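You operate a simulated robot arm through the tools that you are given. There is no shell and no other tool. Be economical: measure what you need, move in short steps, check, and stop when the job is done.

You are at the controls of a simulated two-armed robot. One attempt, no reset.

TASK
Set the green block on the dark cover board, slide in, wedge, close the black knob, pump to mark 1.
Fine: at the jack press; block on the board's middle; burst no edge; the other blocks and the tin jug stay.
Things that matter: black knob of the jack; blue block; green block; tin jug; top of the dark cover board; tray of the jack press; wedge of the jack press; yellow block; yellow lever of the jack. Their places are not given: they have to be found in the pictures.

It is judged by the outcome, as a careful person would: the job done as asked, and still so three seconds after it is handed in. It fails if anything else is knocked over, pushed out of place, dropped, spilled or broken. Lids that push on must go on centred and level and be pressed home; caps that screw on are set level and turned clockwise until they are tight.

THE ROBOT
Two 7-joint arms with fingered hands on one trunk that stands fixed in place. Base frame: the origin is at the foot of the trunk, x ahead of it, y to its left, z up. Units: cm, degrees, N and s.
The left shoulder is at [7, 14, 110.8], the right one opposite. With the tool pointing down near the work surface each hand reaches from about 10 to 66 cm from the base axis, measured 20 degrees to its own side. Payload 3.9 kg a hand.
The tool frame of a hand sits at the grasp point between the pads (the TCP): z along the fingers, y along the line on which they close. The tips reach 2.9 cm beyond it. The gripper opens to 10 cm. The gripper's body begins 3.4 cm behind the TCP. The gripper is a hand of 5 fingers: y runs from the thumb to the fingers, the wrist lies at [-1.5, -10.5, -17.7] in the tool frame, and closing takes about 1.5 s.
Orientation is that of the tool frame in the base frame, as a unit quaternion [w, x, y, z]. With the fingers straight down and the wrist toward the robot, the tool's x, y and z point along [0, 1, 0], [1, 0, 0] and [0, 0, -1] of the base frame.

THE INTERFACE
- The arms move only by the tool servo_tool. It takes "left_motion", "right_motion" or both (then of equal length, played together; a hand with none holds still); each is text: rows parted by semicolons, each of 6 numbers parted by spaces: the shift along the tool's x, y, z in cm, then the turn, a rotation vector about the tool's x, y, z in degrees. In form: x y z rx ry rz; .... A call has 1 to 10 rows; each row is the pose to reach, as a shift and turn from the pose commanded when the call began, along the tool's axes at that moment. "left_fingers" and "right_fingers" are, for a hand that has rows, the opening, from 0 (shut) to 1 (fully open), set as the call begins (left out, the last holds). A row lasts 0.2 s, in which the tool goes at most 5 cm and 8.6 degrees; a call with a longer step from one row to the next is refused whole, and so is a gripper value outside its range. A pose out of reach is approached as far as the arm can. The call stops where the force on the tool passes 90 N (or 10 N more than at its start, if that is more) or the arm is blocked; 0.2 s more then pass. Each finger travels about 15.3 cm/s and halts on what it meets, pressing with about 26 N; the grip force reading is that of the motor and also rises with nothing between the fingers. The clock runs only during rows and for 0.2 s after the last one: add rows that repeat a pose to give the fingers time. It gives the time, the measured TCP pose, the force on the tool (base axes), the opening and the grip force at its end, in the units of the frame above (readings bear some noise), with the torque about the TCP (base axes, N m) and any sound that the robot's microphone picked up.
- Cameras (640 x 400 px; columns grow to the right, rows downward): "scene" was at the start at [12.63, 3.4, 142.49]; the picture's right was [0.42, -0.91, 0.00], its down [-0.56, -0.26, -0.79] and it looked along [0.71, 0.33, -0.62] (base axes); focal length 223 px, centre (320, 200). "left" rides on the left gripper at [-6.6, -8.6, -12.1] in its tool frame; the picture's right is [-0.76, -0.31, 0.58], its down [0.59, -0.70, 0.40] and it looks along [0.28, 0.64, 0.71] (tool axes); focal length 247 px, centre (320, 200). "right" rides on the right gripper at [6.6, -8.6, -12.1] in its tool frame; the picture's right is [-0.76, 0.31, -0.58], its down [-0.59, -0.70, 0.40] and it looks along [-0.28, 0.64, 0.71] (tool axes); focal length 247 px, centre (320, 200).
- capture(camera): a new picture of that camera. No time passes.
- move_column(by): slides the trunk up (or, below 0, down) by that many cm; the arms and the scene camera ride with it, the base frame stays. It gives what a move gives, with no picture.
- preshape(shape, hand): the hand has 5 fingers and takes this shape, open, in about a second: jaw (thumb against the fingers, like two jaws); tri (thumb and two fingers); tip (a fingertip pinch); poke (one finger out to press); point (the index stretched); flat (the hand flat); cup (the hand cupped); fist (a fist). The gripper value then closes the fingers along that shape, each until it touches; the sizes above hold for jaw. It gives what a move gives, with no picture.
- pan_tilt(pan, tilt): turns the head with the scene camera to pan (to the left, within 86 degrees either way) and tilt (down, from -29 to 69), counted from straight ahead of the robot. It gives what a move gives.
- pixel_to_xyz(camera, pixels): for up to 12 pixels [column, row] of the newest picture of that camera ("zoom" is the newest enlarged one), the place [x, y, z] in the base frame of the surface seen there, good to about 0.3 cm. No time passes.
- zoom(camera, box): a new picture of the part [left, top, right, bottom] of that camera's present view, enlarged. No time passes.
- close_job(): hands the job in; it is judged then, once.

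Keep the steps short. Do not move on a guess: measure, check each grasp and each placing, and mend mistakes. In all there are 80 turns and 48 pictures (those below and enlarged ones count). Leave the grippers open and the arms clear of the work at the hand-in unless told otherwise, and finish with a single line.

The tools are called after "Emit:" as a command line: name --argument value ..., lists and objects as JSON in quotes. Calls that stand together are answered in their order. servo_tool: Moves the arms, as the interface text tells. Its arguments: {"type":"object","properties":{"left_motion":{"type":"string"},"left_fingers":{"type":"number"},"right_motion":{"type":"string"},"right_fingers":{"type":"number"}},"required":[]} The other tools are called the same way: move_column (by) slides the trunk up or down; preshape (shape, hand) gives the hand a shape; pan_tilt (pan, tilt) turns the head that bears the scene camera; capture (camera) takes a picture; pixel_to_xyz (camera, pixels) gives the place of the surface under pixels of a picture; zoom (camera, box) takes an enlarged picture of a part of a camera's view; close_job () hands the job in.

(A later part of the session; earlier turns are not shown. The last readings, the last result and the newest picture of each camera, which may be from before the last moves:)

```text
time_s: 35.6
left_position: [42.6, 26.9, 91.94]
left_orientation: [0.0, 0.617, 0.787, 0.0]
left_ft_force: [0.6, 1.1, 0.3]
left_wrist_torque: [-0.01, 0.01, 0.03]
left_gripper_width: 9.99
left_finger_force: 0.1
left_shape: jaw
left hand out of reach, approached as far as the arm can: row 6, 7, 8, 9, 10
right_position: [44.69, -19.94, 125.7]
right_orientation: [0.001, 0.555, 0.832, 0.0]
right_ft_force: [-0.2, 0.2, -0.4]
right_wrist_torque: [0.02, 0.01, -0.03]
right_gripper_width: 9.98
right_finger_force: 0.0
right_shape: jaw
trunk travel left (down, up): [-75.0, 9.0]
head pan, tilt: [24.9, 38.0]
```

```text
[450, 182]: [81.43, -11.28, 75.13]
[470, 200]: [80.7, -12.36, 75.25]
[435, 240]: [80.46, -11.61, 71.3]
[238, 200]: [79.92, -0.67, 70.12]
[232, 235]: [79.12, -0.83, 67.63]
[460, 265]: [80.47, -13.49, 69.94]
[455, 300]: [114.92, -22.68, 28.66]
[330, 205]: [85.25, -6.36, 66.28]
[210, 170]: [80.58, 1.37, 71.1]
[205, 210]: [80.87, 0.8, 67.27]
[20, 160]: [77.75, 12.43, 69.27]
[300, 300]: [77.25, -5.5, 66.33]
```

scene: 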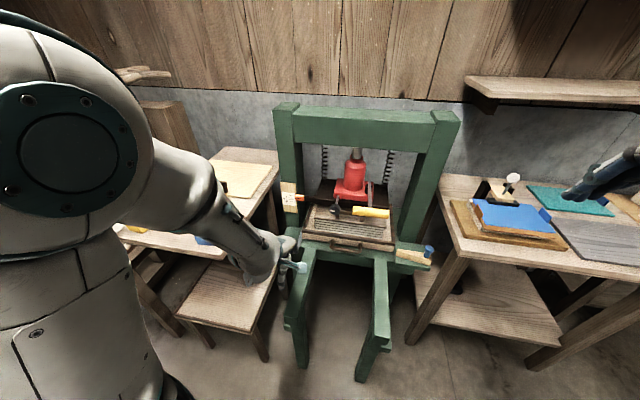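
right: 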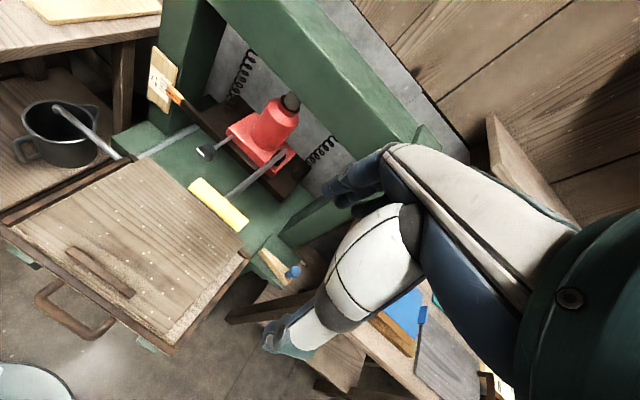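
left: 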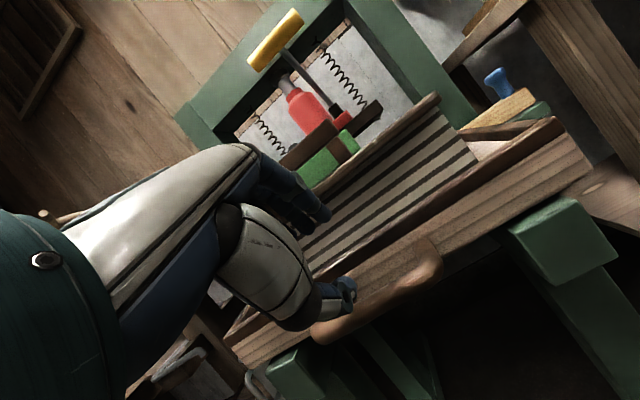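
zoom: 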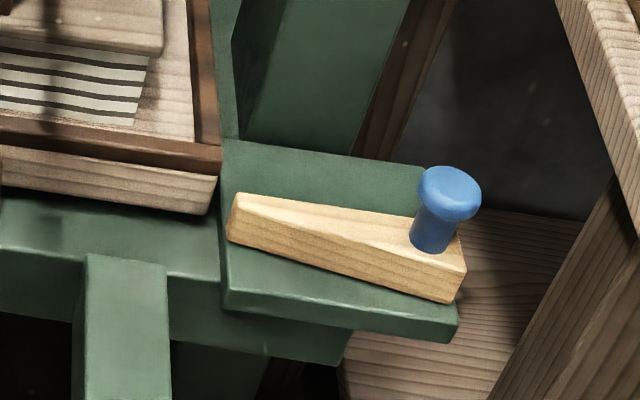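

The tray front is at pu 78.4 and the wedge tip at pv 20. The knob centre is at about (81.1, -11.4) with its top at z 75.2. Before using the right arm I'll measure the right table's edge, since it's close by.

Emit:
pixel_to_xyz --camera "scene" --pixels '[[443, 180], [450, 215], [461, 249], [455, 252], [520, 265], [410, 340], [433, 263], [475, 215], [460, 205], [300, 262], [282, 255], [270, 250]]'

```text
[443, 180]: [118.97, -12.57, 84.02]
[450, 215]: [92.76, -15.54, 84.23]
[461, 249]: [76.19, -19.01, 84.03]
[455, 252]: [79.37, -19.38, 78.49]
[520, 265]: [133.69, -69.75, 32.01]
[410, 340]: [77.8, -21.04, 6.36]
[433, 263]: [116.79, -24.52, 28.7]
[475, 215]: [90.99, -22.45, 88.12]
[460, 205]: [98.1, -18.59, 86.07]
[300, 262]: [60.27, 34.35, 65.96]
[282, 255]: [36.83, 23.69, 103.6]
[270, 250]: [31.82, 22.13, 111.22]
```

The right table's edge is at y≈-18 with its top at z 84, only about 5 cm right of the knob, so I'll come in with a pitched hand from the left-back. First I'll park the left arm high, so that lowering the trunk for reach is safe.

Emit:
servo_tool --left_motion "0 0 0 0 0 0; 0.7 -0.3 -3 0 0 -1.4; 1.5 -0.6 -7 0 0 -2.8; 2.2 -0.9 -11 0 0 -4.2; 2.9 -1.3 -15 0 0 -5.6; 3.7 -1.6 -19 0 0 -7; 4.4 -1.9 -23 0 0 -8.5; 4.4 -1.9 -23 0 0 -8.5"

Emit:
capture --camera "scene"

```text
time_s: 37.4
left_position: [46.53, 38.68, 112.8]
left_orientation: [0.005, 0.555, 0.832, -0.006]
left_ft_force: [0.3, -0.5, -0.1]
left_wrist_torque: [0.0, -0.01, 0.01]
left_gripper_width: 9.99
left_finger_force: 0.0
left_shape: jaw
left hand out of reach, approached as far as the arm can: row 2, 3, 4, 5, 6, 7, 8
right_position: [44.68, -19.98, 125.71]
right_orientation: [0.0, 0.556, 0.831, 0.001]
right_ft_force: [0.3, -0.3, 0.0]
right_wrist_torque: [0.0, -0.03, -0.04]
right_gripper_width: 9.97
right_finger_force: 0.0
right_shape: jaw
trunk travel left (down, up): [-75.0, 9.0]
head pan, tilt: [24.9, 38.0]
```

```text
19 pictures are left
```

scene: 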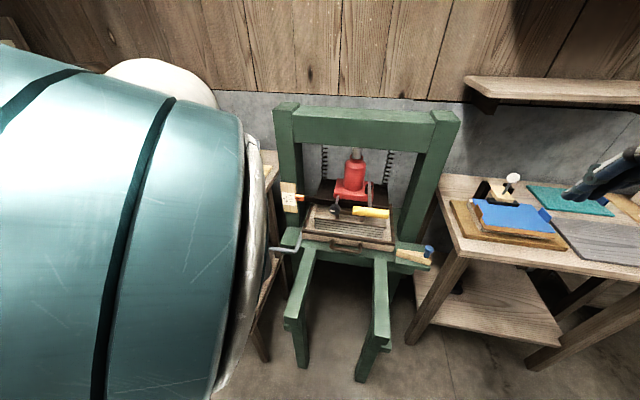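

The left arm is now elbow-high and clear. I'll lower the trunk 16 cm.

Emit:
move_column --by -16

```text
time_s: 39.2
left_position: [46.36, 38.76, 96.59]
left_orientation: [0.005, 0.555, 0.832, -0.006]
left_ft_force: [-0.5, -1.0, -0.2]
left_wrist_torque: [-0.01, -0.01, 0.03]
left_gripper_width: 9.97
left_finger_force: 0.0
left_shape: jaw
right_position: [44.66, -19.92, 109.76]
right_orientation: [0.0, 0.555, 0.832, 0.0]
right_ft_force: [-0.6, -0.6, 1.2]
right_wrist_torque: [-0.02, 0.01, 0.04]
right_gripper_width: 9.99
right_finger_force: 0.0
right_shape: jaw
trunk travel left (down, up): [-59.0, 25.0]
head pan, tilt: [24.9, 38.0]
```

Now I'll bring the right hand, fingers closed, to a pitched pose behind the wedge knob at (71.4, -13.4, 81).

Emit:
servo_tool --right_motion "-0.47 3.01 3.2 -5.4 -1.58 3.39; -0.94 6.02 6.4 -10.8 -3.16 6.78; -1.42 9.03 9.6 -16.2 -4.73 10.17; -1.89 12.04 12.8 -21.6 -6.31 13.56; -2.36 15.06 16 -27 -7.89 16.94; -2.83 18.07 19.2 -32.4 -9.47 20.33; -3.31 21.08 22.4 -37.8 -11.04 23.72; -3.78 24.09 25.6 -43.2 -12.62 27.11; -4.25 27.1 28.8 -48.6 -14.2 30.5; -4.25 27.1 28.8 -48.6 -14.2 30.5" --right_fingers 0

Emit:
capture --camera "right"

```text
time_s: 41.4
left_position: [46.45, 38.62, 96.77]
left_orientation: [0.005, 0.555, 0.832, -0.005]
left_ft_force: [0.3, 0.2, -0.4]
left_wrist_torque: [0.03, -0.01, 0.01]
left_gripper_width: 9.97
left_finger_force: 0.0
left_shape: jaw
right_position: [71.53, -13.61, 81.09]
right_orientation: [0.323, 0.694, 0.582, 0.273]
right_ft_force: [-0.1, 0.7, 0.1]
right_wrist_torque: [-0.04, 0.02, 0.03]
right_gripper_width: 0.0
right_finger_force: 25.9
right_shape: jaw
trunk travel left (down, up): [-59.0, 25.0]
head pan, tilt: [24.9, 38.0]
```

```text
18 pictures are left
```

right: 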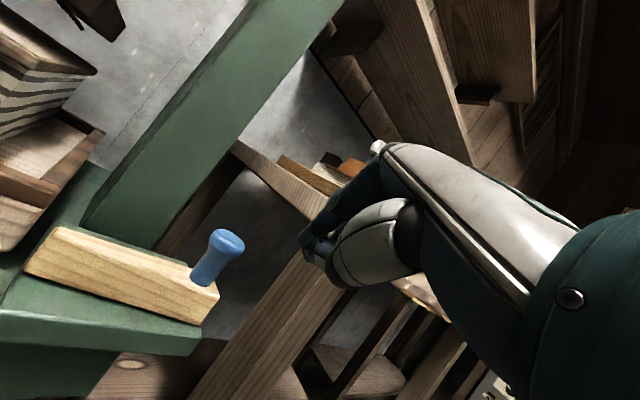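

Emit:
pixel_to_xyz --camera "right" --pixels '[[232, 238], [243, 245], [210, 240], [205, 272], [218, 290], [40, 260], [312, 215], [300, 265], [305, 240], [320, 262], [328, 200], [60, 228]]'

```text
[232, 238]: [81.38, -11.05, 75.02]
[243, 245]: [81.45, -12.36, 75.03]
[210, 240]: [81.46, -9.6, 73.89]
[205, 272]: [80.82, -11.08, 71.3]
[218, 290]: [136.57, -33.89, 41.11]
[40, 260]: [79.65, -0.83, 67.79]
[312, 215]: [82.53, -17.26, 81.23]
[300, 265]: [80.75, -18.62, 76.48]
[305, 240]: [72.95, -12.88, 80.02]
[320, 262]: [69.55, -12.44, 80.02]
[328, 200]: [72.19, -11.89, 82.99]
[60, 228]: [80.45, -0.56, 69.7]
```

The knob is at (81.4, -11.05) with its right side at y≈-12.4, and the table apron is at y≈-17.5. I'll slide the fingers in diagonally between them in two steps.

Emit:
servo_tool --right_motion "0 0 3 0 0 0; 0.2 0 6 0 0 0; 0.3 0 8 0 0 0; 0.3 0 8 0 0 0"

Emit:
zoom --camera "right" --box '[100, 140, 420, 340]'

```text
time_s: 42.4
left_position: [46.4, 38.76, 96.59]
left_orientation: [0.005, 0.556, 0.831, -0.006]
left_ft_force: [0.2, -0.1, -0.9]
left_wrist_torque: [-0.01, 0.0, 0.0]
left_gripper_width: 9.97
left_finger_force: 0.0
left_shape: jaw
right_position: [77.41, -14.23, 75.97]
right_orientation: [0.324, 0.695, 0.582, 0.272]
right_ft_force: [0.1, -0.9, 0.8]
right_wrist_torque: [0.0, -0.01, -0.04]
right_gripper_width: 0.0
right_finger_force: 26.3
right_shape: jaw
trunk travel left (down, up): [-59.0, 25.0]
head pan, tilt: [24.9, 38.0]
```

```text
2.00 times, centred on (260, 240) of right
```

zoom: 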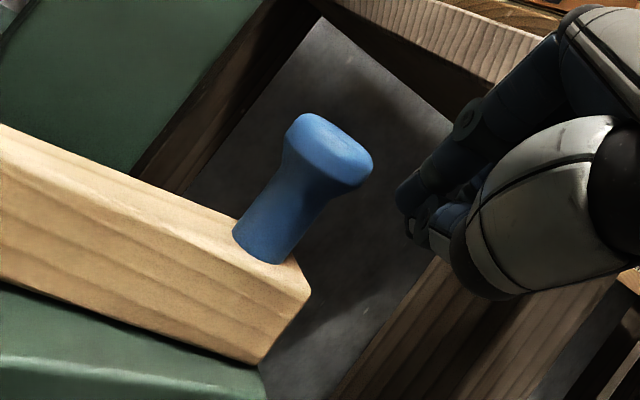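

The fingers are just right of the knob with a clear gap. I'll advance 3.5 cm more.

Emit:
servo_tool --right_motion "0 0 1.2 0 0 0; 0 0 2.4 0 0 0; 0 0 3.5 0 0 0; 0 0 3.5 0 0 0"

Emit:
servo_tool --right_motion "0.5 0 0 0 0 0; 1 0 0 0 0 0; 1.5 0 0 0 0 0; 2 0 0 0 0 0; 2 0 0 0 0 0"

Emit:
zoom --camera "right" --box '[100, 140, 420, 340]'

```text
time_s: 43.4
left_position: [46.36, 38.75, 96.65]
left_orientation: [0.004, 0.556, 0.831, -0.006]
left_ft_force: [-0.6, 0.3, -0.6]
left_wrist_torque: [0.01, -0.04, 0.04]
left_gripper_width: 9.99
left_finger_force: 0.1
left_shape: jaw
right_position: [80.09, -14.67, 73.5]
right_orientation: [0.324, 0.694, 0.583, 0.272]
right_ft_force: [-1.9, 5.6, 1.7]
right_wrist_torque: [-0.05, 0.01, -0.08]
right_gripper_width: 0.03
right_finger_force: 25.5
right_shape: jaw
trunk travel left (down, up): [-59.0, 25.0]
head pan, tilt: [24.9, 38.0]
```

```text
time_s: 44.6
left_position: [46.41, 38.73, 96.59]
left_orientation: [0.004, 0.556, 0.831, -0.007]
left_ft_force: [0.1, 1.0, 0.0]
left_wrist_torque: [-0.02, 0.02, 0.03]
left_gripper_width: 9.99
left_finger_force: 0.1
left_shape: jaw
right_position: [80.33, -12.74, 73.56]
right_orientation: [0.324, 0.695, 0.582, 0.272]
right_ft_force: [0.0, -1.0, 0.0]
right_wrist_torque: [-0.03, -0.02, 0.0]
right_gripper_width: 0.01
right_finger_force: 26.1
right_shape: jaw
trunk travel left (down, up): [-59.0, 25.0]
head pan, tilt: [24.9, 38.0]
```

```text
2.00 times, centred on (260, 240) of right
```

zoom: 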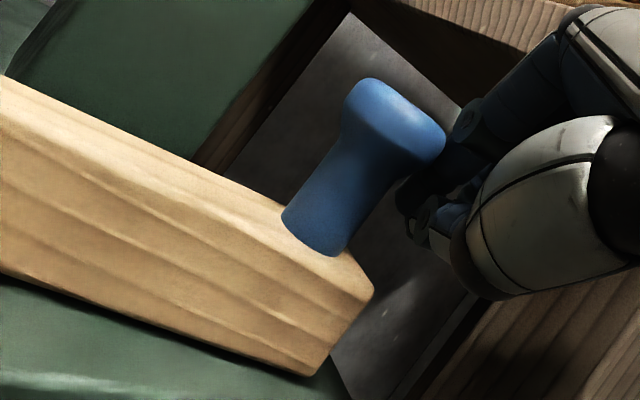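

The fingers are at the knob. I'll push left along the press front, 5 cm first.

Emit:
servo_tool --right_motion "0.91 -0.26 -0.31 0 0 0; 1.83 -0.52 -0.62 0 0 0; 2.74 -0.79 -0.93 0 0 0; 3.65 -1.05 -1.24 0 0 0; 4.57 -1.31 -1.56 0 0 0; 4.57 -1.31 -1.56 0 0 0"

Emit:
servo_tool --right_motion "0.91 -0.26 -0.31 0 0 0; 1.83 -0.52 -0.62 0 0 0; 2.74 -0.79 -0.93 0 0 0; 2.74 -0.79 -0.93 0 0 0"

```text
time_s: 46.0
left_position: [46.39, 38.62, 96.7]
left_orientation: [0.005, 0.556, 0.831, -0.006]
left_ft_force: [0.0, -0.2, -0.2]
left_wrist_torque: [-0.01, -0.01, -0.01]
left_gripper_width: 9.99
left_finger_force: 0.0
left_shape: jaw
right_position: [79.24, -7.7, 73.61]
right_orientation: [0.323, 0.694, 0.582, 0.272]
right_ft_force: [0.6, -1.8, 0.1]
right_wrist_torque: [0.01, -0.01, 0.02]
right_gripper_width: 0.02
right_finger_force: 26.1
right_shape: jaw
trunk travel left (down, up): [-59.0, 25.0]
head pan, tilt: [24.9, 38.0]
```

```text
time_s: 47.0
left_position: [46.46, 37.91, 96.98]
left_orientation: [0.001, 0.557, 0.831, -0.002]
left_ft_force: [-0.2, -0.1, -0.2]
left_wrist_torque: [-0.01, -0.02, 0.01]
left_gripper_width: 9.98
left_finger_force: 0.0
left_shape: jaw
right_position: [78.81, -7.04, 73.64]
right_orientation: [0.327, 0.703, 0.572, 0.269]
right_ft_force: [3.2, -61.1, 0.8]
right_wrist_torque: [0.4, 0.08, -0.79]
right_gripper_width: 0.0
right_finger_force: 26.1
right_shape: jaw
trunk travel left (down, up): [-59.0, 25.0]
head pan, tilt: [24.9, 38.0]
```

The wedge stopped hard at 61 N. I'll release by moving right 2.5 cm and look to check it.

Emit:
servo_tool --right_motion "-2.5 0 0 0 0 0; -4.5 0 0 0 0 0; -4.5 0 0 0 0 0"

Emit:
capture --camera "right"

```text
time_s: 47.8
left_position: [46.42, 38.7, 96.7]
left_orientation: [0.004, 0.554, 0.832, -0.006]
left_ft_force: [-0.8, 0.5, 0.1]
left_wrist_torque: [0.0, 0.02, -0.01]
left_gripper_width: 10.01
left_finger_force: 0.0
left_shape: jaw
right_position: [77.71, -9.02, 73.33]
right_orientation: [0.323, 0.694, 0.583, 0.272]
right_ft_force: [0.2, 0.3, -0.9]
right_wrist_torque: [0.03, 0.0, -0.03]
right_gripper_width: 0.0
right_finger_force: 26.4
right_shape: jaw
trunk travel left (down, up): [-59.0, 25.0]
head pan, tilt: [24.9, 38.0]
```

```text
15 pictures are left
```

right: 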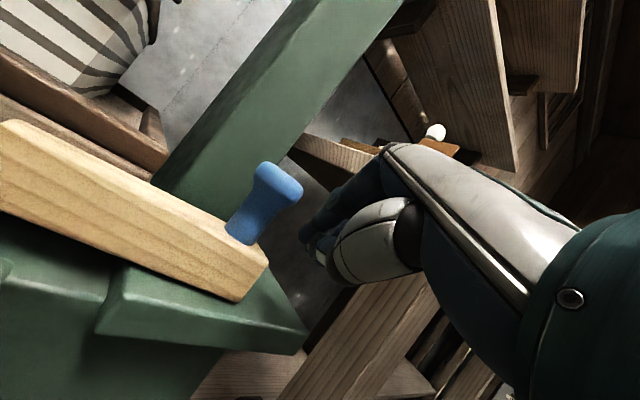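

The wedge is seated against the tray front. I'll withdraw the right hand and bring the left hand, fingers pointing forward, to in front of the black knob. The knob is at about (72.2, 25.2, 87.5).

Emit:
servo_tool --left_motion "-2.13 1.18 0.92 -8.48 -0.64 0.64; -4.26 2.36 1.84 -16.96 -1.28 1.28; -6.39 3.54 2.76 -25.44 -1.92 1.92; -8.52 4.72 3.68 -33.9 -2.56 2.56; -10.65 5.9 4.6 -42.4 -3.2 3.2; -12.78 7.08 5.52 -50.9 -3.84 3.84; -14.91 8.26 6.44 -59.4 -4.48 4.48; -17.04 9.44 7.36 -67.8 -5.12 5.12; -19.17 10.62 8.28 -76.3 -5.76 5.76; -21.3 11.8 9.2 -84.8 -6.4 6.4" --left_fingers 0.6 --right_motion "-0.5 0 -3 0 0 0; -0.5 0 -6 0 0 0; -0.5 0 -9 0 0 0; -0.5 0 -12 0 0 0; -2 0 -15 0 0 0; -4 0 -18 0 0 0; -6 0 -21 0 0 0; -8 0 -24 0 0 0; -10 0 -26 0 0 0; -12 0 -28 0 0 0"

Emit:
capture --camera "left"

```text
time_s: 50.0
left_position: [65.43, 23.39, 87.78]
left_orientation: [0.417, 0.45, 0.582, 0.534]
left_ft_force: [0.0, -0.5, -0.3]
left_wrist_torque: [0.01, 0.0, -0.01]
left_gripper_width: 6.03
left_finger_force: 0.1
left_shape: jaw
left hand out of reach, approached as far as the arm can: row 1, 2, 3
right_position: [54.74, -17.45, 91.62]
right_orientation: [0.324, 0.695, 0.582, 0.271]
right_ft_force: [1.3, 1.2, -0.3]
right_wrist_torque: [0.0, 0.0, 0.0]
right_gripper_width: 0.0
right_finger_force: 26.0
right_shape: jaw
trunk travel left (down, up): [-59.0, 25.0]
head pan, tilt: [24.9, 38.0]
```

```text
14 pictures are left
```

left: 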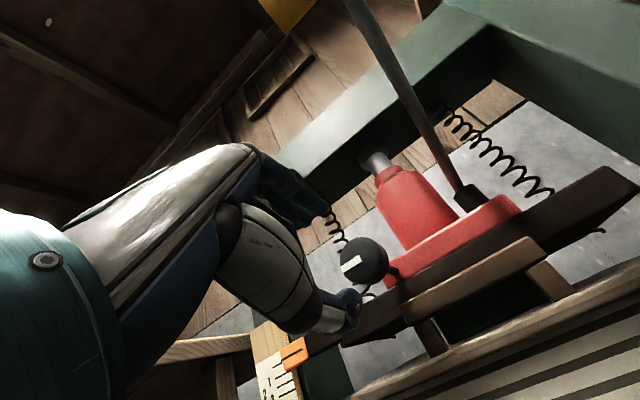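

Emit:
pixel_to_xyz --camera "left" --pixels '[[350, 265], [370, 240], [383, 262], [365, 277], [345, 248], [395, 270], [295, 353], [295, 378], [298, 395], [440, 270], [470, 340], [430, 345]]'

Emit:
zoom --camera "left" --box '[250, 200, 450, 400]'

```text
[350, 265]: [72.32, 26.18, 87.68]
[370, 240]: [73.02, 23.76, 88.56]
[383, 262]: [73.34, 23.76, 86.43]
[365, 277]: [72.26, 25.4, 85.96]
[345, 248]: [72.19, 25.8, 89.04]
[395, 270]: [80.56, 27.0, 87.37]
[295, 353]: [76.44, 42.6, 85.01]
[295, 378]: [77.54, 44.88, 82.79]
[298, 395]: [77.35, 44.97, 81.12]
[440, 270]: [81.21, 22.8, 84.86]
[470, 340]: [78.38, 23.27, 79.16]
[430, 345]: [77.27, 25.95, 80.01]
```

```text
2.00 times, centred on (350, 300) of left
```

zoom: 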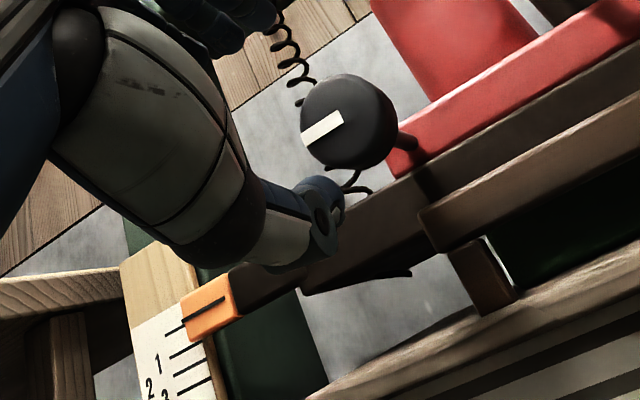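

The pointer sits on the top line (0). The knob centre is at pv≈-6.7, z 87.5, with its front face at pu 76.2. I'll level the hand, advance 7.2 cm around the knob and grip.

Emit:
servo_tool --left_motion "-0.16 0 1 -5 0 0; -0.16 0.1 3 -5 0 0; -0.16 0.2 5 -5 0 0; -0.16 0.33 7.2 -5 0 0; -0.16 0.33 7.2 -5 0 0"

Emit:
servo_tool --left_motion "0 0 0 0 0 0; 0 0 0 0 0 0; 0 0 0 0 0 0; 0 0 0 0 0 0; 0 0 0 0 0 0" --left_fingers 0

Emit:
zoom --camera "left" --box '[200, 120, 480, 320]'

```text
time_s: 51.2
left_position: [72.41, 24.89, 87.66]
left_orientation: [0.437, 0.433, 0.559, 0.556]
left_ft_force: [0.8, -0.4, -0.6]
left_wrist_torque: [0.01, 0.03, 0.02]
left_gripper_width: 6.01
left_finger_force: 0.2
left_shape: jaw
right_position: [54.65, -17.51, 91.5]
right_orientation: [0.323, 0.695, 0.582, 0.271]
right_ft_force: [0.5, 0.5, 0.1]
right_wrist_torque: [0.01, 0.01, 0.02]
right_gripper_width: 0.0
right_finger_force: 26.1
right_shape: jaw
trunk travel left (down, up): [-59.0, 25.0]
head pan, tilt: [24.9, 38.0]
```

```text
time_s: 52.4
left_position: [72.47, 25.12, 87.41]
left_orientation: [0.437, 0.434, 0.559, 0.555]
left_ft_force: [3.5, 1.1, -1.6]
left_wrist_torque: [-0.02, -0.01, -0.04]
left_gripper_width: 3.23
left_finger_force: 25.6
left_shape: jaw
right_position: [54.7, -17.56, 91.44]
right_orientation: [0.324, 0.694, 0.582, 0.272]
right_ft_force: [-0.2, 0.7, 0.1]
right_wrist_torque: [-0.02, 0.0, 0.0]
right_gripper_width: 0.0
right_finger_force: 26.1
right_shape: jaw
trunk travel left (down, up): [-59.0, 25.0]
head pan, tilt: [24.9, 38.0]
```

```text
2.00 times, centred on (340, 220) of left
```

zoom: 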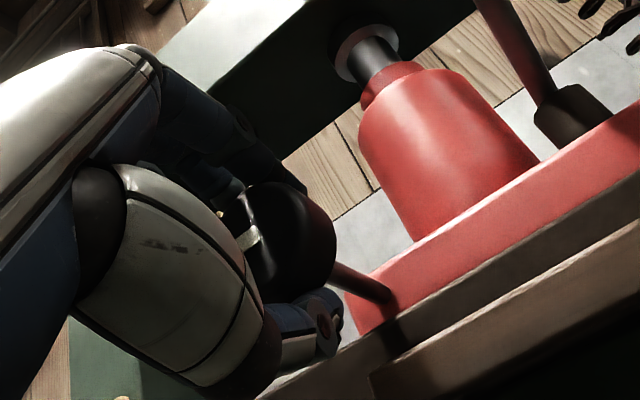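

The knob is gripped (3.2 cm). I'll turn it clockwise, starting with 72°.

Emit:
servo_tool --left_motion "0 0 0 0 0 8; 0 0 0 0 0 16; 0 0 0 0 0 24; 0 0 0 0 0 32; 0 0 0 0 0 40; 0 0 0 0 0 48; 0 0 0 0 0 56; 0 0 0 0 0 64; 0 0 0 0 0 72; 0 0 0 0 0 72"

Emit:
zoom --camera "left" --box '[200, 120, 480, 320]'

```text
time_s: 54.6
left_position: [72.52, 25.16, 87.43]
left_orientation: [0.026, 0.679, 0.198, 0.706]
left_ft_force: [0.9, 12.9, -0.6]
left_wrist_torque: [-0.05, 0.0, 0.14]
left_gripper_width: 3.16
left_finger_force: 26.7
left_shape: jaw
right_position: [54.66, -17.24, 91.61]
right_orientation: [0.324, 0.694, 0.583, 0.271]
right_ft_force: [-0.2, -0.1, 0.3]
right_wrist_torque: [-0.02, 0.03, 0.01]
right_gripper_width: 0.0
right_finger_force: 25.9
right_shape: jaw
trunk travel left (down, up): [-59.0, 25.0]
head pan, tilt: [24.9, 38.0]
```

```text
2.00 times, centred on (340, 220) of left
```

zoom: 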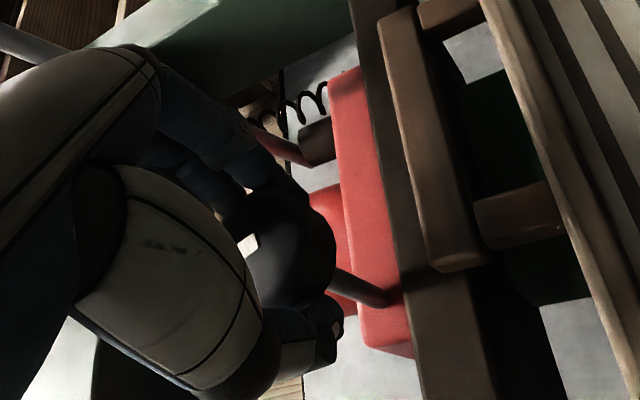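

The white mark turned with the hand, with no resistance yet. I'll continue another 70°.

Emit:
servo_tool --left_motion "0 0 0 0 0 8; 0 0 0 0 0 16; 0 0 0 0 0 24; 0 0 0 0 0 32; 0 0 0 0 0 40; 0 0 0 0 0 48; 0 0 0 0 0 56; 0 0 0 0 0 64; 0 0 0 0 0 70; 0 0 0 0 0 70"

Emit:
zoom --camera "left" --box '[200, 120, 480, 320]'

```text
time_s: 56.8
left_position: [72.17, 26.52, 85.98]
left_orientation: [-0.384, 0.681, -0.22, 0.584]
left_ft_force: [0.2, 2.6, -7.1]
left_wrist_torque: [0.05, 0.09, 0.01]
left_gripper_width: 2.42
left_finger_force: 25.8
left_shape: jaw
right_position: [54.8, -17.38, 91.6]
right_orientation: [0.324, 0.695, 0.582, 0.271]
right_ft_force: [-0.2, 0.3, 0.6]
right_wrist_torque: [0.01, 0.01, 0.01]
right_gripper_width: 0.01
right_finger_force: 26.4
right_shape: jaw
trunk travel left (down, up): [-59.0, 25.0]
head pan, tilt: [24.9, 38.0]
```

```text
2.00 times, centred on (340, 220) of left
```

zoom: 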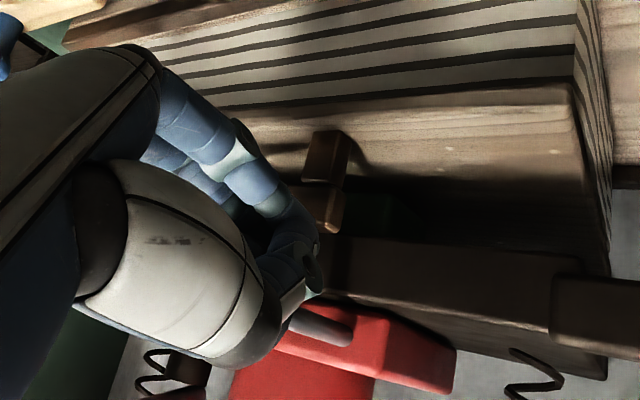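

The hand slipped partly off the knob. I'll open slightly, back out and look at the knob's mark.

Emit:
servo_tool --left_motion "0 0 0 0 0 0; 0 0 0 0 0 0; 0 0 -2 0 0 0; 0 0 -4.5 0 0 0; 0 0 -7.5 0 0 0; 0 0 -7.5 0 0 0" --left_fingers 0.4

Emit:
zoom --camera "left" --box '[200, 80, 520, 340]'

```text
time_s: 57.9
left_position: [65.0, 25.55, 76.33]
left_orientation: [-0.366, 0.73, -0.243, 0.524]
left_ft_force: [-0.1, 0.2, 0.4]
left_wrist_torque: [-0.03, -0.01, 0.01]
left_gripper_width: 4.0
left_finger_force: 0.1
left_shape: jaw
right_position: [54.78, -17.29, 91.74]
right_orientation: [0.324, 0.695, 0.582, 0.271]
right_ft_force: [0.2, 0.3, 0.1]
right_wrist_torque: [0.02, 0.02, -0.07]
right_gripper_width: 0.0
right_finger_force: 26.0
right_shape: jaw
trunk travel left (down, up): [-59.0, 25.0]
head pan, tilt: [24.9, 38.0]
stopped in row 5 (left hand): the arm was blocked; the commanded pose is now the measured one
```

```text
1.54 times, centred on (360, 210) of left
```

zoom: 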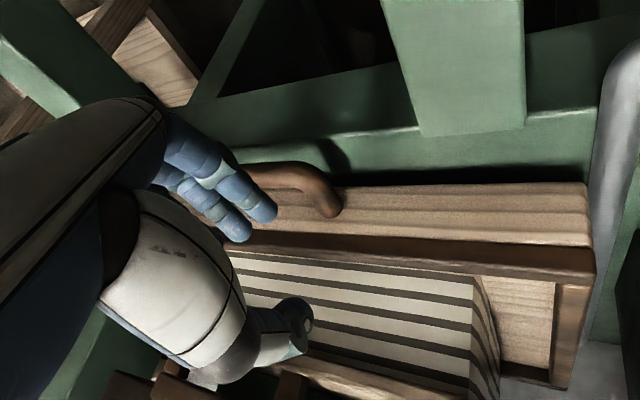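

The arm hit a limit and sagged to z 76, with no contact force reading. I'll look at the scene before moving.

Emit:
capture --camera "scene"

```text
8 pictures are left
```

scene: 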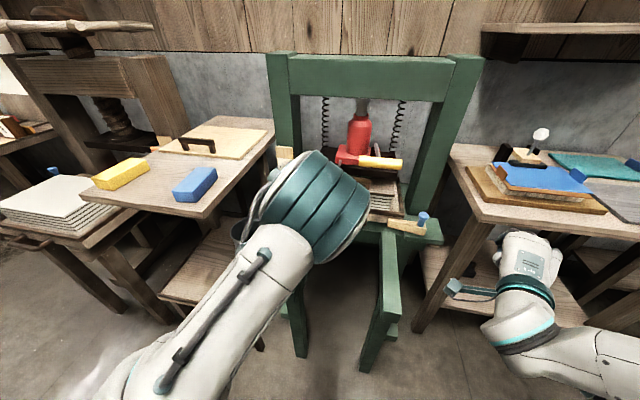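

Wedge, lever and blocks look in place, and the left arm is just in an awkward roll. I'll back the hand out, unroll 70° and raise it in front of the knob again.

Emit:
servo_tool --left_motion "-0.4 0.4 -3 0 0 0; -0.8 0.75 -5.9 0 0 -7; 0.1 -0.5 -6.2 0 0 -15; 1 -1.7 -6.5 0 0 -23; 1.9 -3 -6.8 0 0 -31; 2.8 -4.2 -7 0 0 -39; 3.7 -5.4 -7.2 0 0 -47; 4.6 -6.6 -7.5 0 0 -55; 5.6 -7.9 -7.9 0 0 -63; 5.6 -7.9 -7.9 0 0 -70"

```text
time_s: 60.1
left_position: [59.1, 23.9, 87.3]
left_orientation: [0.004, 0.738, 0.217, 0.639]
left_ft_force: [-0.1, 0.3, -0.3]
left_wrist_torque: [-0.04, -0.04, -0.01]
left_gripper_width: 4.0
left_finger_force: 0.1
left_shape: jaw
right_position: [54.76, -17.43, 91.61]
right_orientation: [0.324, 0.695, 0.582, 0.271]
right_ft_force: [1.1, 0.0, 0.3]
right_wrist_torque: [-0.01, 0.01, -0.03]
right_gripper_width: 0.0
right_finger_force: 25.4
right_shape: jaw
trunk travel left (down, up): [-59.0, 25.0]
head pan, tilt: [24.9, 38.0]
```

Emit:
capture --camera "left"

```text
7 pictures are left
```

left: 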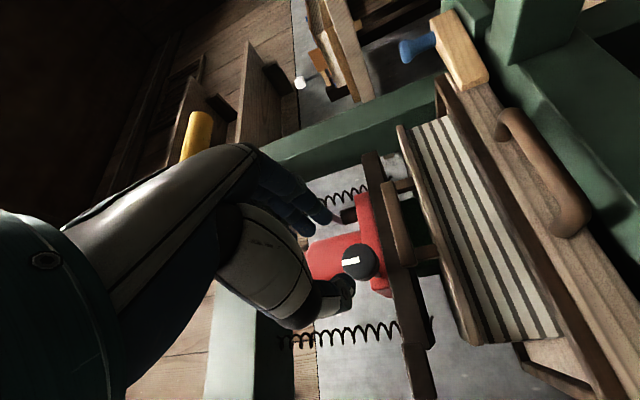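

Emit:
pixel_to_xyz --camera "left" --pixels '[[345, 263], [358, 259], [343, 262], [360, 246], [372, 262], [360, 276], [366, 258]]'

Emit:
zoom --camera "left" --box '[310, 220, 410, 300]'

```text
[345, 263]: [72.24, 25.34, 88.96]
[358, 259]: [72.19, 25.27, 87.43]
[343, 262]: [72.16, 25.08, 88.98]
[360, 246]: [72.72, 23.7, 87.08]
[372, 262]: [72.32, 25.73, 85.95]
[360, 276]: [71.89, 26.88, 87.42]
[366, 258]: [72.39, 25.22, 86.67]
```

```text
5.00 times, centred on (360, 260) of left
```

zoom: 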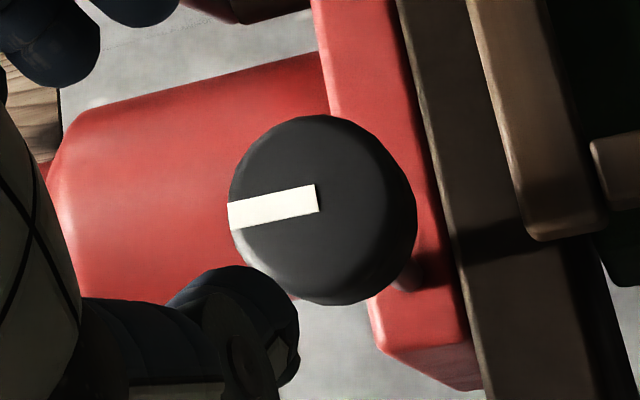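

The white mark now points straight up, exactly 90° clockwise from its start, where the hand met the stop. That should be closed, and the pumping will confirm it. Next I'll withdraw the left hand to a spot where its camera sees the scale, and bring the right hand above and behind the yellow lever bar. The bar's centre is at about (62.5, 10.5, 100).

Emit:
servo_tool --left_motion "0.3 -1.1 -0.5 0 0 -8; 0.6 -2.2 -1 0 0 -16; 0.9 -3.3 -1.5 0 0 -24; 1.3 -4.4 -2 0 0 -32; 1.6 -5.5 -2.5 0 0 -40; 1.9 -6.6 -3 0 0 -48; 2.2 -7.7 -3.5 0 0 -56; 2.5 -8.8 -4 0 0 -64; 2.8 -9.8 -4.5 0 0 -70; 3.06 -10.8 -4.84 0 0 -73" --right_motion "0 3.8 -3.2 1.97 1.55 -1.84; 0 7.7 -6.4 3.94 3.1 -3.68; 0 11.5 -9.6 5.9 4.65 -5.5; 3.6 11.5 -9.6 7.9 6.2 -7.4; 7.2 11.5 -9.6 9.9 7.75 -9.2; 10.8 11.5 -9.6 11.8 9.3 -11; 14.4 11.5 -9.6 13.8 10.9 -12.9; 18 11.5 -9.6 15.8 12.4 -14.7; 21.6 11.6 -9.5 17.7 14 -16.6; 25.2 11.6 -9.5 19.7 15.5 -18.4" --right_fingers 0.6

Emit:
capture --camera "right"

```text
refused: row 2 steps farther than a row can; nothing moved
```

```text
5 pictures are left
```

right: 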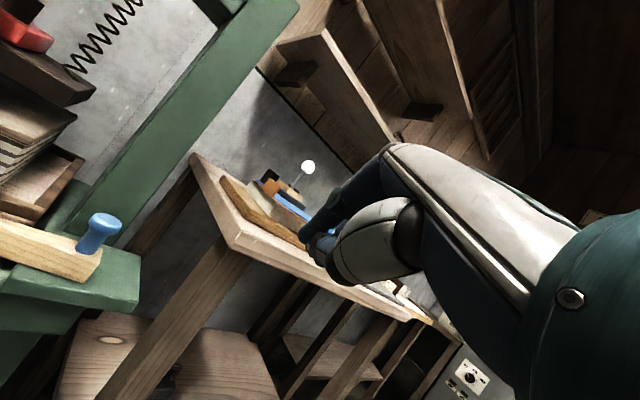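

One row was slightly too long, so I'll resend it with shorter steps.

Emit:
servo_tool --left_motion "0.3 -1.1 -0.5 0 0 -8; 0.6 -2.2 -1 0 0 -16; 0.9 -3.3 -1.5 0 0 -24; 1.3 -4.4 -2 0 0 -32; 1.6 -5.5 -2.5 0 0 -40; 1.9 -6.6 -3 0 0 -48; 2.2 -7.7 -3.5 0 0 -56; 2.5 -8.8 -4 0 0 -64; 2.8 -9.8 -4.5 0 0 -70; 3.06 -10.8 -4.84 0 0 -73" --right_motion "0 3.7 -3.1 1.97 1.55 -1.84; 0 7.4 -6.2 3.94 3.1 -3.68; 0 11.1 -9.3 5.9 4.65 -5.5; 3.6 11.4 -9.5 7.9 6.2 -7.4; 7.2 11.5 -9.5 9.9 7.75 -9.2; 10.8 11.5 -9.5 11.8 9.3 -11; 14.4 11.5 -9.5 13.8 10.9 -12.9; 18 11.5 -9.5 15.8 12.4 -14.7; 21.6 11.6 -9.5 17.7 14 -16.6; 25.2 11.6 -9.5 19.7 15.5 -18.4" --right_fingers 0.6

```text
time_s: 62.3
left_position: [51.47, 33.34, 87.89]
left_orientation: [0.383, 0.465, 0.613, 0.511]
left_ft_force: [0.5, 0.6, -0.1]
left_wrist_torque: [0.01, 0.0, -0.02]
left_gripper_width: 3.99
left_finger_force: 0.0
left_shape: jaw
right_position: [59.34, 7.65, 106.56]
right_orientation: [0.159, 0.596, 0.76, 0.204]
right_ft_force: [-0.6, -0.7, 0.0]
right_wrist_torque: [0.01, -0.04, 0.01]
right_gripper_width: 6.01
right_finger_force: 0.0
right_shape: jaw
trunk travel left (down, up): [-59.0, 25.0]
head pan, tilt: [24.9, 38.0]
```

The right hand is in place behind and above the lever bar. I'll advance 9 cm along the fingers to straddle it, then close.

Emit:
servo_tool --right_motion "-0.3 0 2.5 0 0 0; -0.3 0 5 0 0 0; -0.3 0 7 0 0 0; -0.3 0 9 0 0 0; -0.3 0 9 0 0 0"

Emit:
servo_tool --right_motion "0 0 0 0 0 0; 0 0 0 0 0 0; 0 0 0 0 0 0; 0 0 0 0 0 0; 0 0 0 0 0 0" --right_fingers 0

```text
time_s: 63.5
left_position: [51.59, 33.25, 87.91]
left_orientation: [0.382, 0.465, 0.613, 0.512]
left_ft_force: [0.5, 1.4, -0.1]
left_wrist_torque: [0.0, -0.03, 0.0]
left_gripper_width: 4.0
left_finger_force: 0.1
left_shape: jaw
right_position: [63.72, 7.94, 100.72]
right_orientation: [0.152, 0.599, 0.754, 0.223]
right_ft_force: [-0.4, 0.7, 0.0]
right_wrist_torque: [0.01, -0.01, -0.04]
right_gripper_width: 5.99
right_finger_force: 0.0
right_shape: jaw
trunk travel left (down, up): [-59.0, 25.0]
head pan, tilt: [24.9, 38.0]
```

```text
time_s: 64.7
left_position: [51.42, 33.41, 87.93]
left_orientation: [0.383, 0.465, 0.613, 0.512]
left_ft_force: [0.0, -0.4, -0.2]
left_wrist_torque: [-0.03, 0.01, 0.02]
left_gripper_width: 4.0
left_finger_force: 0.0
left_shape: jaw
right_position: [63.89, 7.68, 100.41]
right_orientation: [0.151, 0.603, 0.752, 0.219]
right_ft_force: [-0.7, 7.3, 0.1]
right_wrist_torque: [-0.02, -0.05, 0.07]
right_gripper_width: 1.02
right_finger_force: 26.4
right_shape: jaw
trunk travel left (down, up): [-59.0, 25.0]
head pan, tilt: [24.9, 38.0]
```

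The hand ended 1.6 cm higher than commanded, so I'll check this grasp with one picture.

Emit:
capture --camera "right"

```text
4 pictures are left
```

right: 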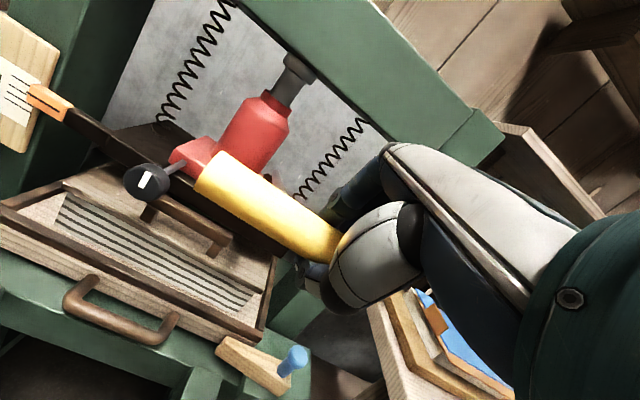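

The bar is in the hand at its right end, and this view also shows the pointer and scale. I'll measure them as a baseline.

Emit:
pixel_to_xyz --camera "right" --pixels '[[200, 180], [270, 210], [325, 240], [45, 98], [30, 90], [10, 85], [240, 245], [100, 140], [150, 185], [335, 210], [318, 270], [65, 115]]'

```text
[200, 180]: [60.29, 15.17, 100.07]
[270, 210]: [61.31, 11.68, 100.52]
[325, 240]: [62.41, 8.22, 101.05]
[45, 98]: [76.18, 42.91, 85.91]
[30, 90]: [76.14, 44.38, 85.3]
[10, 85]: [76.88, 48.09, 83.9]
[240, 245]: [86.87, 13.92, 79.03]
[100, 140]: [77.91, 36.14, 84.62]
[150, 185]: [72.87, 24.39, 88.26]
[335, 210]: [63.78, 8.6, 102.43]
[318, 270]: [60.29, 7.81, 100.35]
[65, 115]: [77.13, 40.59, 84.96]
```

Bar centre is about z 100 and the pointer is at its baseline, z≈85.6. I'll press the lever down along its arc about 5 cm and feel the force.

Emit:
servo_tool --right_motion "0 -0.8 0.9 0 0 0; 0 -1.5 1.9 0 0 0; 0 -2.3 2.9 0 0 0; 0 -3.1 3.9 0 0 0; 0 -3.1 3.9 0 0 0"

```text
time_s: 65.9
left_position: [51.66, 33.16, 87.94]
left_orientation: [0.382, 0.466, 0.612, 0.513]
left_ft_force: [-0.5, 1.4, 1.2]
left_wrist_torque: [-0.01, 0.02, -0.02]
left_gripper_width: 4.03
left_finger_force: 0.1
left_shape: jaw
right_position: [63.13, 7.79, 93.75]
right_orientation: [0.159, 0.597, 0.759, 0.205]
right_ft_force: [8.2, -8.9, 0.9]
right_wrist_torque: [0.04, -0.09, 0.01]
right_gripper_width: 1.07
right_finger_force: 26.0
right_shape: jaw
right hand out of reach, approached as far as the arm can: row 1
trunk travel left (down, up): [-59.0, 25.0]
head pan, tilt: [24.9, 38.0]
```

The lever followed with low force. I'll continue the downstroke.

Emit:
servo_tool --right_motion "0 -0.6 0.8 0 0 0; 0 -1.2 1.7 0 0 0; 0 -1.8 2.5 0 0 0; 0 -2.4 3.4 0 0 0; 0 -2.4 3.4 0 0 0"

Emit:
zoom --camera "right" --box '[0, 0, 340, 300]'

```text
time_s: 67.1
left_position: [51.77, 33.22, 87.81]
left_orientation: [0.381, 0.466, 0.613, 0.512]
left_ft_force: [-0.2, 0.3, -1.2]
left_wrist_torque: [-0.02, -0.04, 0.0]
left_gripper_width: 3.99
left_finger_force: 0.1
left_shape: jaw
right_position: [62.9, 7.75, 89.75]
right_orientation: [0.159, 0.597, 0.759, 0.205]
right_ft_force: [26.1, -4.4, 5.7]
right_wrist_torque: [0.14, -0.21, 0.04]
right_gripper_width: 1.17
right_finger_force: 25.6
right_shape: jaw
trunk travel left (down, up): [-59.0, 25.0]
head pan, tilt: [24.9, 38.0]
```

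```text
1.33 times, centred on (170, 150) of right
```

zoom: 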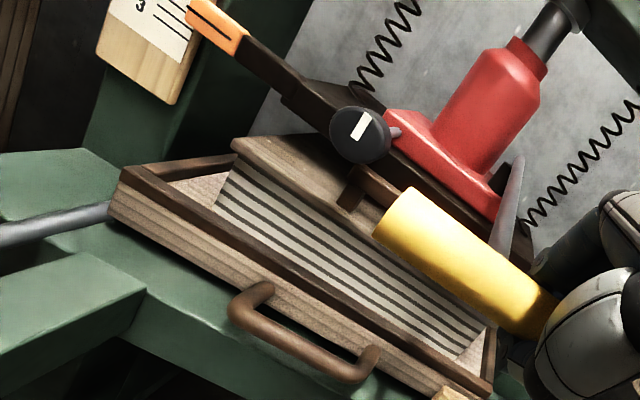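

The lever is down with no hard stop. I'll measure the pointer, plate and bar from this picture.

Emit:
pixel_to_xyz --camera "zoom" --pixels '[[222, 28], [207, 20], [240, 38], [180, 30], [160, 40], [300, 100], [280, 75], [440, 250], [500, 290], [360, 130], [510, 200], [400, 205]]'

```text
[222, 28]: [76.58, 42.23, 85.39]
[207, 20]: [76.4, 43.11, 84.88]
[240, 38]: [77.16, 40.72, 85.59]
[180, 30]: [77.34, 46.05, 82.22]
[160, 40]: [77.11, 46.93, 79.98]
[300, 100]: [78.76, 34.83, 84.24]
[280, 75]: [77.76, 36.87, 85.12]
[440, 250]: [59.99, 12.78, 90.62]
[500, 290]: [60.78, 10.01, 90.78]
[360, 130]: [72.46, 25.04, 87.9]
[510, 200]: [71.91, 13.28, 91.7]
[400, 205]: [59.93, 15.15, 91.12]
```

The pointer dropped only about 0.3 cm. The 26 N pull shows my path lags the lever's arc, so I'll continue down 4 cm with a slight forward component to find the bottom stop.

Emit:
servo_tool --right_motion "0 -0.1 1 0 0 0; 0 -0.4 2 0 0 0; 0 -0.7 3 0 0 0; 0 -1.05 4 0 0 0; 0 -1.05 4 0 0 0"

```text
time_s: 68.3
left_position: [51.63, 33.22, 87.92]
left_orientation: [0.382, 0.465, 0.612, 0.513]
left_ft_force: [-0.1, 0.0, 0.2]
left_wrist_torque: [0.0, 0.01, 0.0]
left_gripper_width: 3.99
left_finger_force: 0.2
left_shape: jaw
right_position: [63.79, 8.02, 85.75]
right_orientation: [0.158, 0.597, 0.76, 0.204]
right_ft_force: [11.2, -3.7, 6.9]
right_wrist_torque: [0.09, -0.05, 0.02]
right_gripper_width: 1.01
right_finger_force: 25.8
right_shape: jaw
trunk travel left (down, up): [-59.0, 25.0]
head pan, tilt: [24.9, 38.0]
```

Emit:
servo_tool --right_motion "0 0 1 0 0 0; 0 -0.3 2 0 0 0; 0 -0.5 3.2 0 0 0; 0 -0.5 3.2 0 0 0"

```text
time_s: 69.3
left_position: [51.45, 33.21, 87.92]
left_orientation: [0.382, 0.465, 0.613, 0.513]
left_ft_force: [-0.1, 0.5, 0.0]
left_wrist_torque: [0.01, 0.02, -0.02]
left_gripper_width: 3.99
left_finger_force: 0.0
left_shape: jaw
right_position: [64.64, 8.41, 82.73]
right_orientation: [0.16, 0.596, 0.76, 0.204]
right_ft_force: [2.2, 1.5, 3.2]
right_wrist_torque: [-0.01, 0.07, -0.04]
right_gripper_width: 0.64
right_finger_force: 26.0
right_shape: jaw
trunk travel left (down, up): [-59.0, 25.0]
head pan, tilt: [24.9, 38.0]
```

The grip width changed, so the bar may be near its bottom stop. I'll do the upstroke back along the arc to z≈98.8 and then check with a picture.

Emit:
servo_tool --right_motion "0 0.25 -1.6 0 0 0; 0 0.5 -3.2 0 0 0; 0 0.85 -4.5 0 0 0; 0 1.2 -5.9 0 0 0; 0 1.55 -7.2 0 0 0; 0 2.75 -8.9 0 0 0; 0 3.95 -10.6 0 0 0; 0 5.5 -12.5 0 0 0; 0 7.05 -14.5 0 0 0; 0 7.05 -14.5 0 0 0"

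Emit:
capture --camera "right"

```text
time_s: 71.5
left_position: [51.76, 33.38, 87.86]
left_orientation: [0.383, 0.466, 0.612, 0.511]
left_ft_force: [-0.8, 0.3, -0.1]
left_wrist_torque: [-0.01, -0.01, 0.02]
left_gripper_width: 4.01
left_finger_force: 0.1
left_shape: jaw
right_position: [63.83, 8.08, 98.55]
right_orientation: [0.158, 0.596, 0.761, 0.203]
right_ft_force: [11.6, 4.9, -7.3]
right_wrist_torque: [0.0, 0.19, 0.0]
right_gripper_width: 0.81
right_finger_force: 26.1
right_shape: jaw
trunk travel left (down, up): [-59.0, 25.0]
head pan, tilt: [24.9, 38.0]
```

```text
2 pictures are left
```

right: 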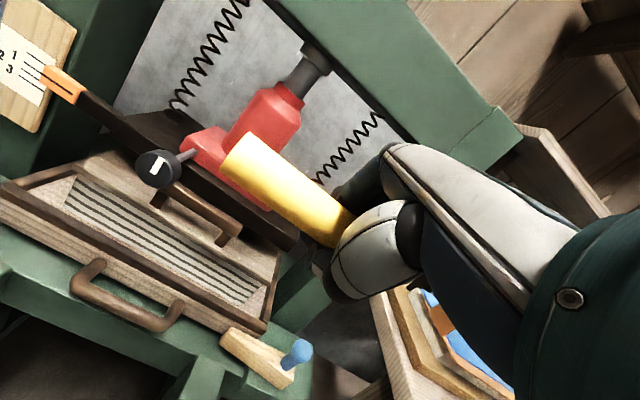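

Emit:
pixel_to_xyz --camera "right" --pixels '[[62, 84], [48, 76], [78, 96], [36, 60], [32, 75], [28, 90], [156, 163], [100, 125], [140, 150], [200, 200], [240, 215], [270, 160]]'

```text
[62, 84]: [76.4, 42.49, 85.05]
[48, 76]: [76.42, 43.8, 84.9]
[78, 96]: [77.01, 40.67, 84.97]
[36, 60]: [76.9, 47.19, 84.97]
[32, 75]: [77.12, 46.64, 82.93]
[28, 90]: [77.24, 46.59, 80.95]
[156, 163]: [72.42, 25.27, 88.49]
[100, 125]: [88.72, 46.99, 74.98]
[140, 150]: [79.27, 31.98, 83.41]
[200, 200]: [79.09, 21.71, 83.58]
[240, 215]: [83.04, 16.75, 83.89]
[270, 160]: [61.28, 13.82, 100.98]
```

I'll take one enlarged picture of the pointer and scale to read the mark directly.

Emit:
zoom --camera "right" --box '[0, 20, 128, 100]'

```text
5.00 times, centred on (64, 60) of right
```

zoom: 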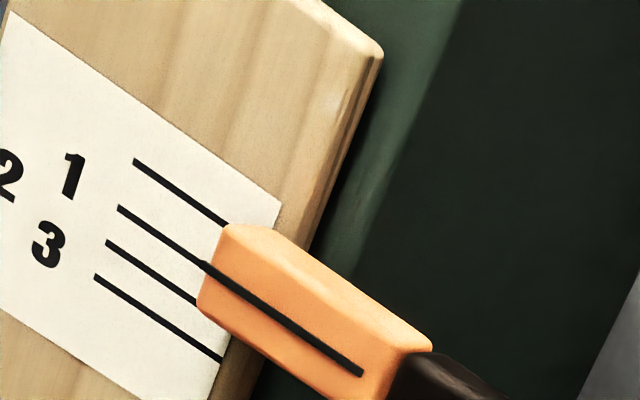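

Emit:
pixel_to_xyz --camera "zoom" --pixels '[[140, 165], [215, 215], [123, 210], [195, 255], [110, 244], [185, 293], [98, 278], [215, 355], [220, 272], [260, 300], [300, 328], [340, 358]]'

```text
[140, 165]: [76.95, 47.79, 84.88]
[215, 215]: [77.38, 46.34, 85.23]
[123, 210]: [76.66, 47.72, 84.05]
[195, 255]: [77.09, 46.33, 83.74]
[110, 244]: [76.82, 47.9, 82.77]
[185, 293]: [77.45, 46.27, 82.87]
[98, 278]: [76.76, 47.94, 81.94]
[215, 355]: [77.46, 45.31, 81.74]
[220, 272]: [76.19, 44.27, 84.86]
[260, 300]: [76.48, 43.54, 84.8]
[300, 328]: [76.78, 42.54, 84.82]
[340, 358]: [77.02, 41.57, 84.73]
```

The lines read 0: 85.05, 1: 83.9, 2: 82.8, 3: 81.8, and the pointer is now at 84.80. So the valve holds and one stroke gives about 0.25 cm. Three more strokes should bring it near mark 1. Second downstroke now.

Emit:
servo_tool --right_motion "0 -1.5 1.9 0 0 0; 0 -3 3.9 0 0 0; 0 -4 5.8 0 0 0; 0 -5.1 7.5 0 0 0; 0 -5.8 9.3 0 0 0; 0 -6.4 11.3 0 0 0; 0 -6.8 12.9 0 0 0; 0 -7.05 14.5 0 0 0; 0 -7.05 14.5 0 0 0"

Emit:
servo_tool --right_motion "0 0.25 -1.6 0 0 0; 0 0.65 -3.2 0 0 0; 0 1.25 -5.2 0 0 0; 0 1.95 -7 0 0 0; 0 3.05 -8.7 0 0 0; 0 4.05 -10.6 0 0 0; 0 5.55 -12.6 0 0 0; 0 7.05 -14.5 0 0 0; 0 7.05 -14.5 0 0 0"

```text
time_s: 73.5
left_position: [51.4, 33.14, 87.98]
left_orientation: [0.382, 0.464, 0.612, 0.513]
left_ft_force: [-0.1, 0.0, 0.7]
left_wrist_torque: [0.0, -0.02, -0.04]
left_gripper_width: 3.98
left_finger_force: 0.1
left_shape: jaw
right_position: [64.75, 8.33, 82.94]
right_orientation: [0.159, 0.596, 0.76, 0.205]
right_ft_force: [-0.5, -0.6, 3.0]
right_wrist_torque: [0.05, -0.01, 0.0]
right_gripper_width: 0.69
right_finger_force: 26.5
right_shape: jaw
trunk travel left (down, up): [-59.0, 25.0]
head pan, tilt: [24.9, 38.0]
```

```text
time_s: 75.5
left_position: [51.83, 33.33, 87.62]
left_orientation: [0.382, 0.466, 0.613, 0.511]
left_ft_force: [-0.3, 0.1, -0.2]
left_wrist_torque: [0.0, -0.03, 0.0]
left_gripper_width: 4.0
left_finger_force: 0.1
left_shape: jaw
right_position: [64.0, 8.21, 98.31]
right_orientation: [0.157, 0.595, 0.762, 0.202]
right_ft_force: [6.2, -0.4, -13.7]
right_wrist_torque: [0.07, 0.11, 0.04]
right_gripper_width: 0.8
right_finger_force: 26.0
right_shape: jaw
trunk travel left (down, up): [-59.0, 25.0]
head pan, tilt: [24.9, 38.0]
```

Stroke 2 was consistent. Now stroke 3.

Emit:
servo_tool --right_motion "0 -1.5 1.9 0 0 0; 0 -3 3.9 0 0 0; 0 -4 5.8 0 0 0; 0 -5.1 7.5 0 0 0; 0 -5.8 9.3 0 0 0; 0 -6.4 11.3 0 0 0; 0 -6.8 12.9 0 0 0; 0 -7.05 14.5 0 0 0; 0 -7.05 14.5 0 0 0"

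Emit:
servo_tool --right_motion "0 0.25 -1.6 0 0 0; 0 0.65 -3.2 0 0 0; 0 1.25 -5.2 0 0 0; 0 1.95 -7 0 0 0; 0 3.05 -8.7 0 0 0; 0 4.05 -10.6 0 0 0; 0 5.55 -12.6 0 0 0; 0 7.05 -14.5 0 0 0; 0 7.05 -14.5 0 0 0"

```text
time_s: 77.5
left_position: [51.4, 33.2, 87.94]
left_orientation: [0.384, 0.466, 0.611, 0.512]
left_ft_force: [-0.3, 0.8, 0.1]
left_wrist_torque: [0.01, -0.03, 0.03]
left_gripper_width: 4.03
left_finger_force: 0.0
left_shape: jaw
right_position: [64.63, 8.32, 82.71]
right_orientation: [0.159, 0.596, 0.76, 0.204]
right_ft_force: [-0.4, 1.2, 2.5]
right_wrist_torque: [0.03, 0.06, -0.04]
right_gripper_width: 0.73
right_finger_force: 25.8
right_shape: jaw
trunk travel left (down, up): [-59.0, 25.0]
head pan, tilt: [24.9, 38.0]
```

```text
time_s: 79.5
left_position: [51.84, 33.44, 87.61]
left_orientation: [0.382, 0.466, 0.613, 0.511]
left_ft_force: [0.1, -0.2, -0.3]
left_wrist_torque: [0.01, -0.02, -0.02]
left_gripper_width: 4.04
left_finger_force: 0.0
left_shape: jaw
right_position: [63.85, 8.25, 98.12]
right_orientation: [0.156, 0.596, 0.763, 0.199]
right_ft_force: [5.1, 4.8, -26.1]
right_wrist_torque: [0.05, 0.01, 0.04]
right_gripper_width: 0.92
right_finger_force: 26.1
right_shape: jaw
trunk travel left (down, up): [-59.0, 25.0]
head pan, tilt: [24.9, 38.0]
```

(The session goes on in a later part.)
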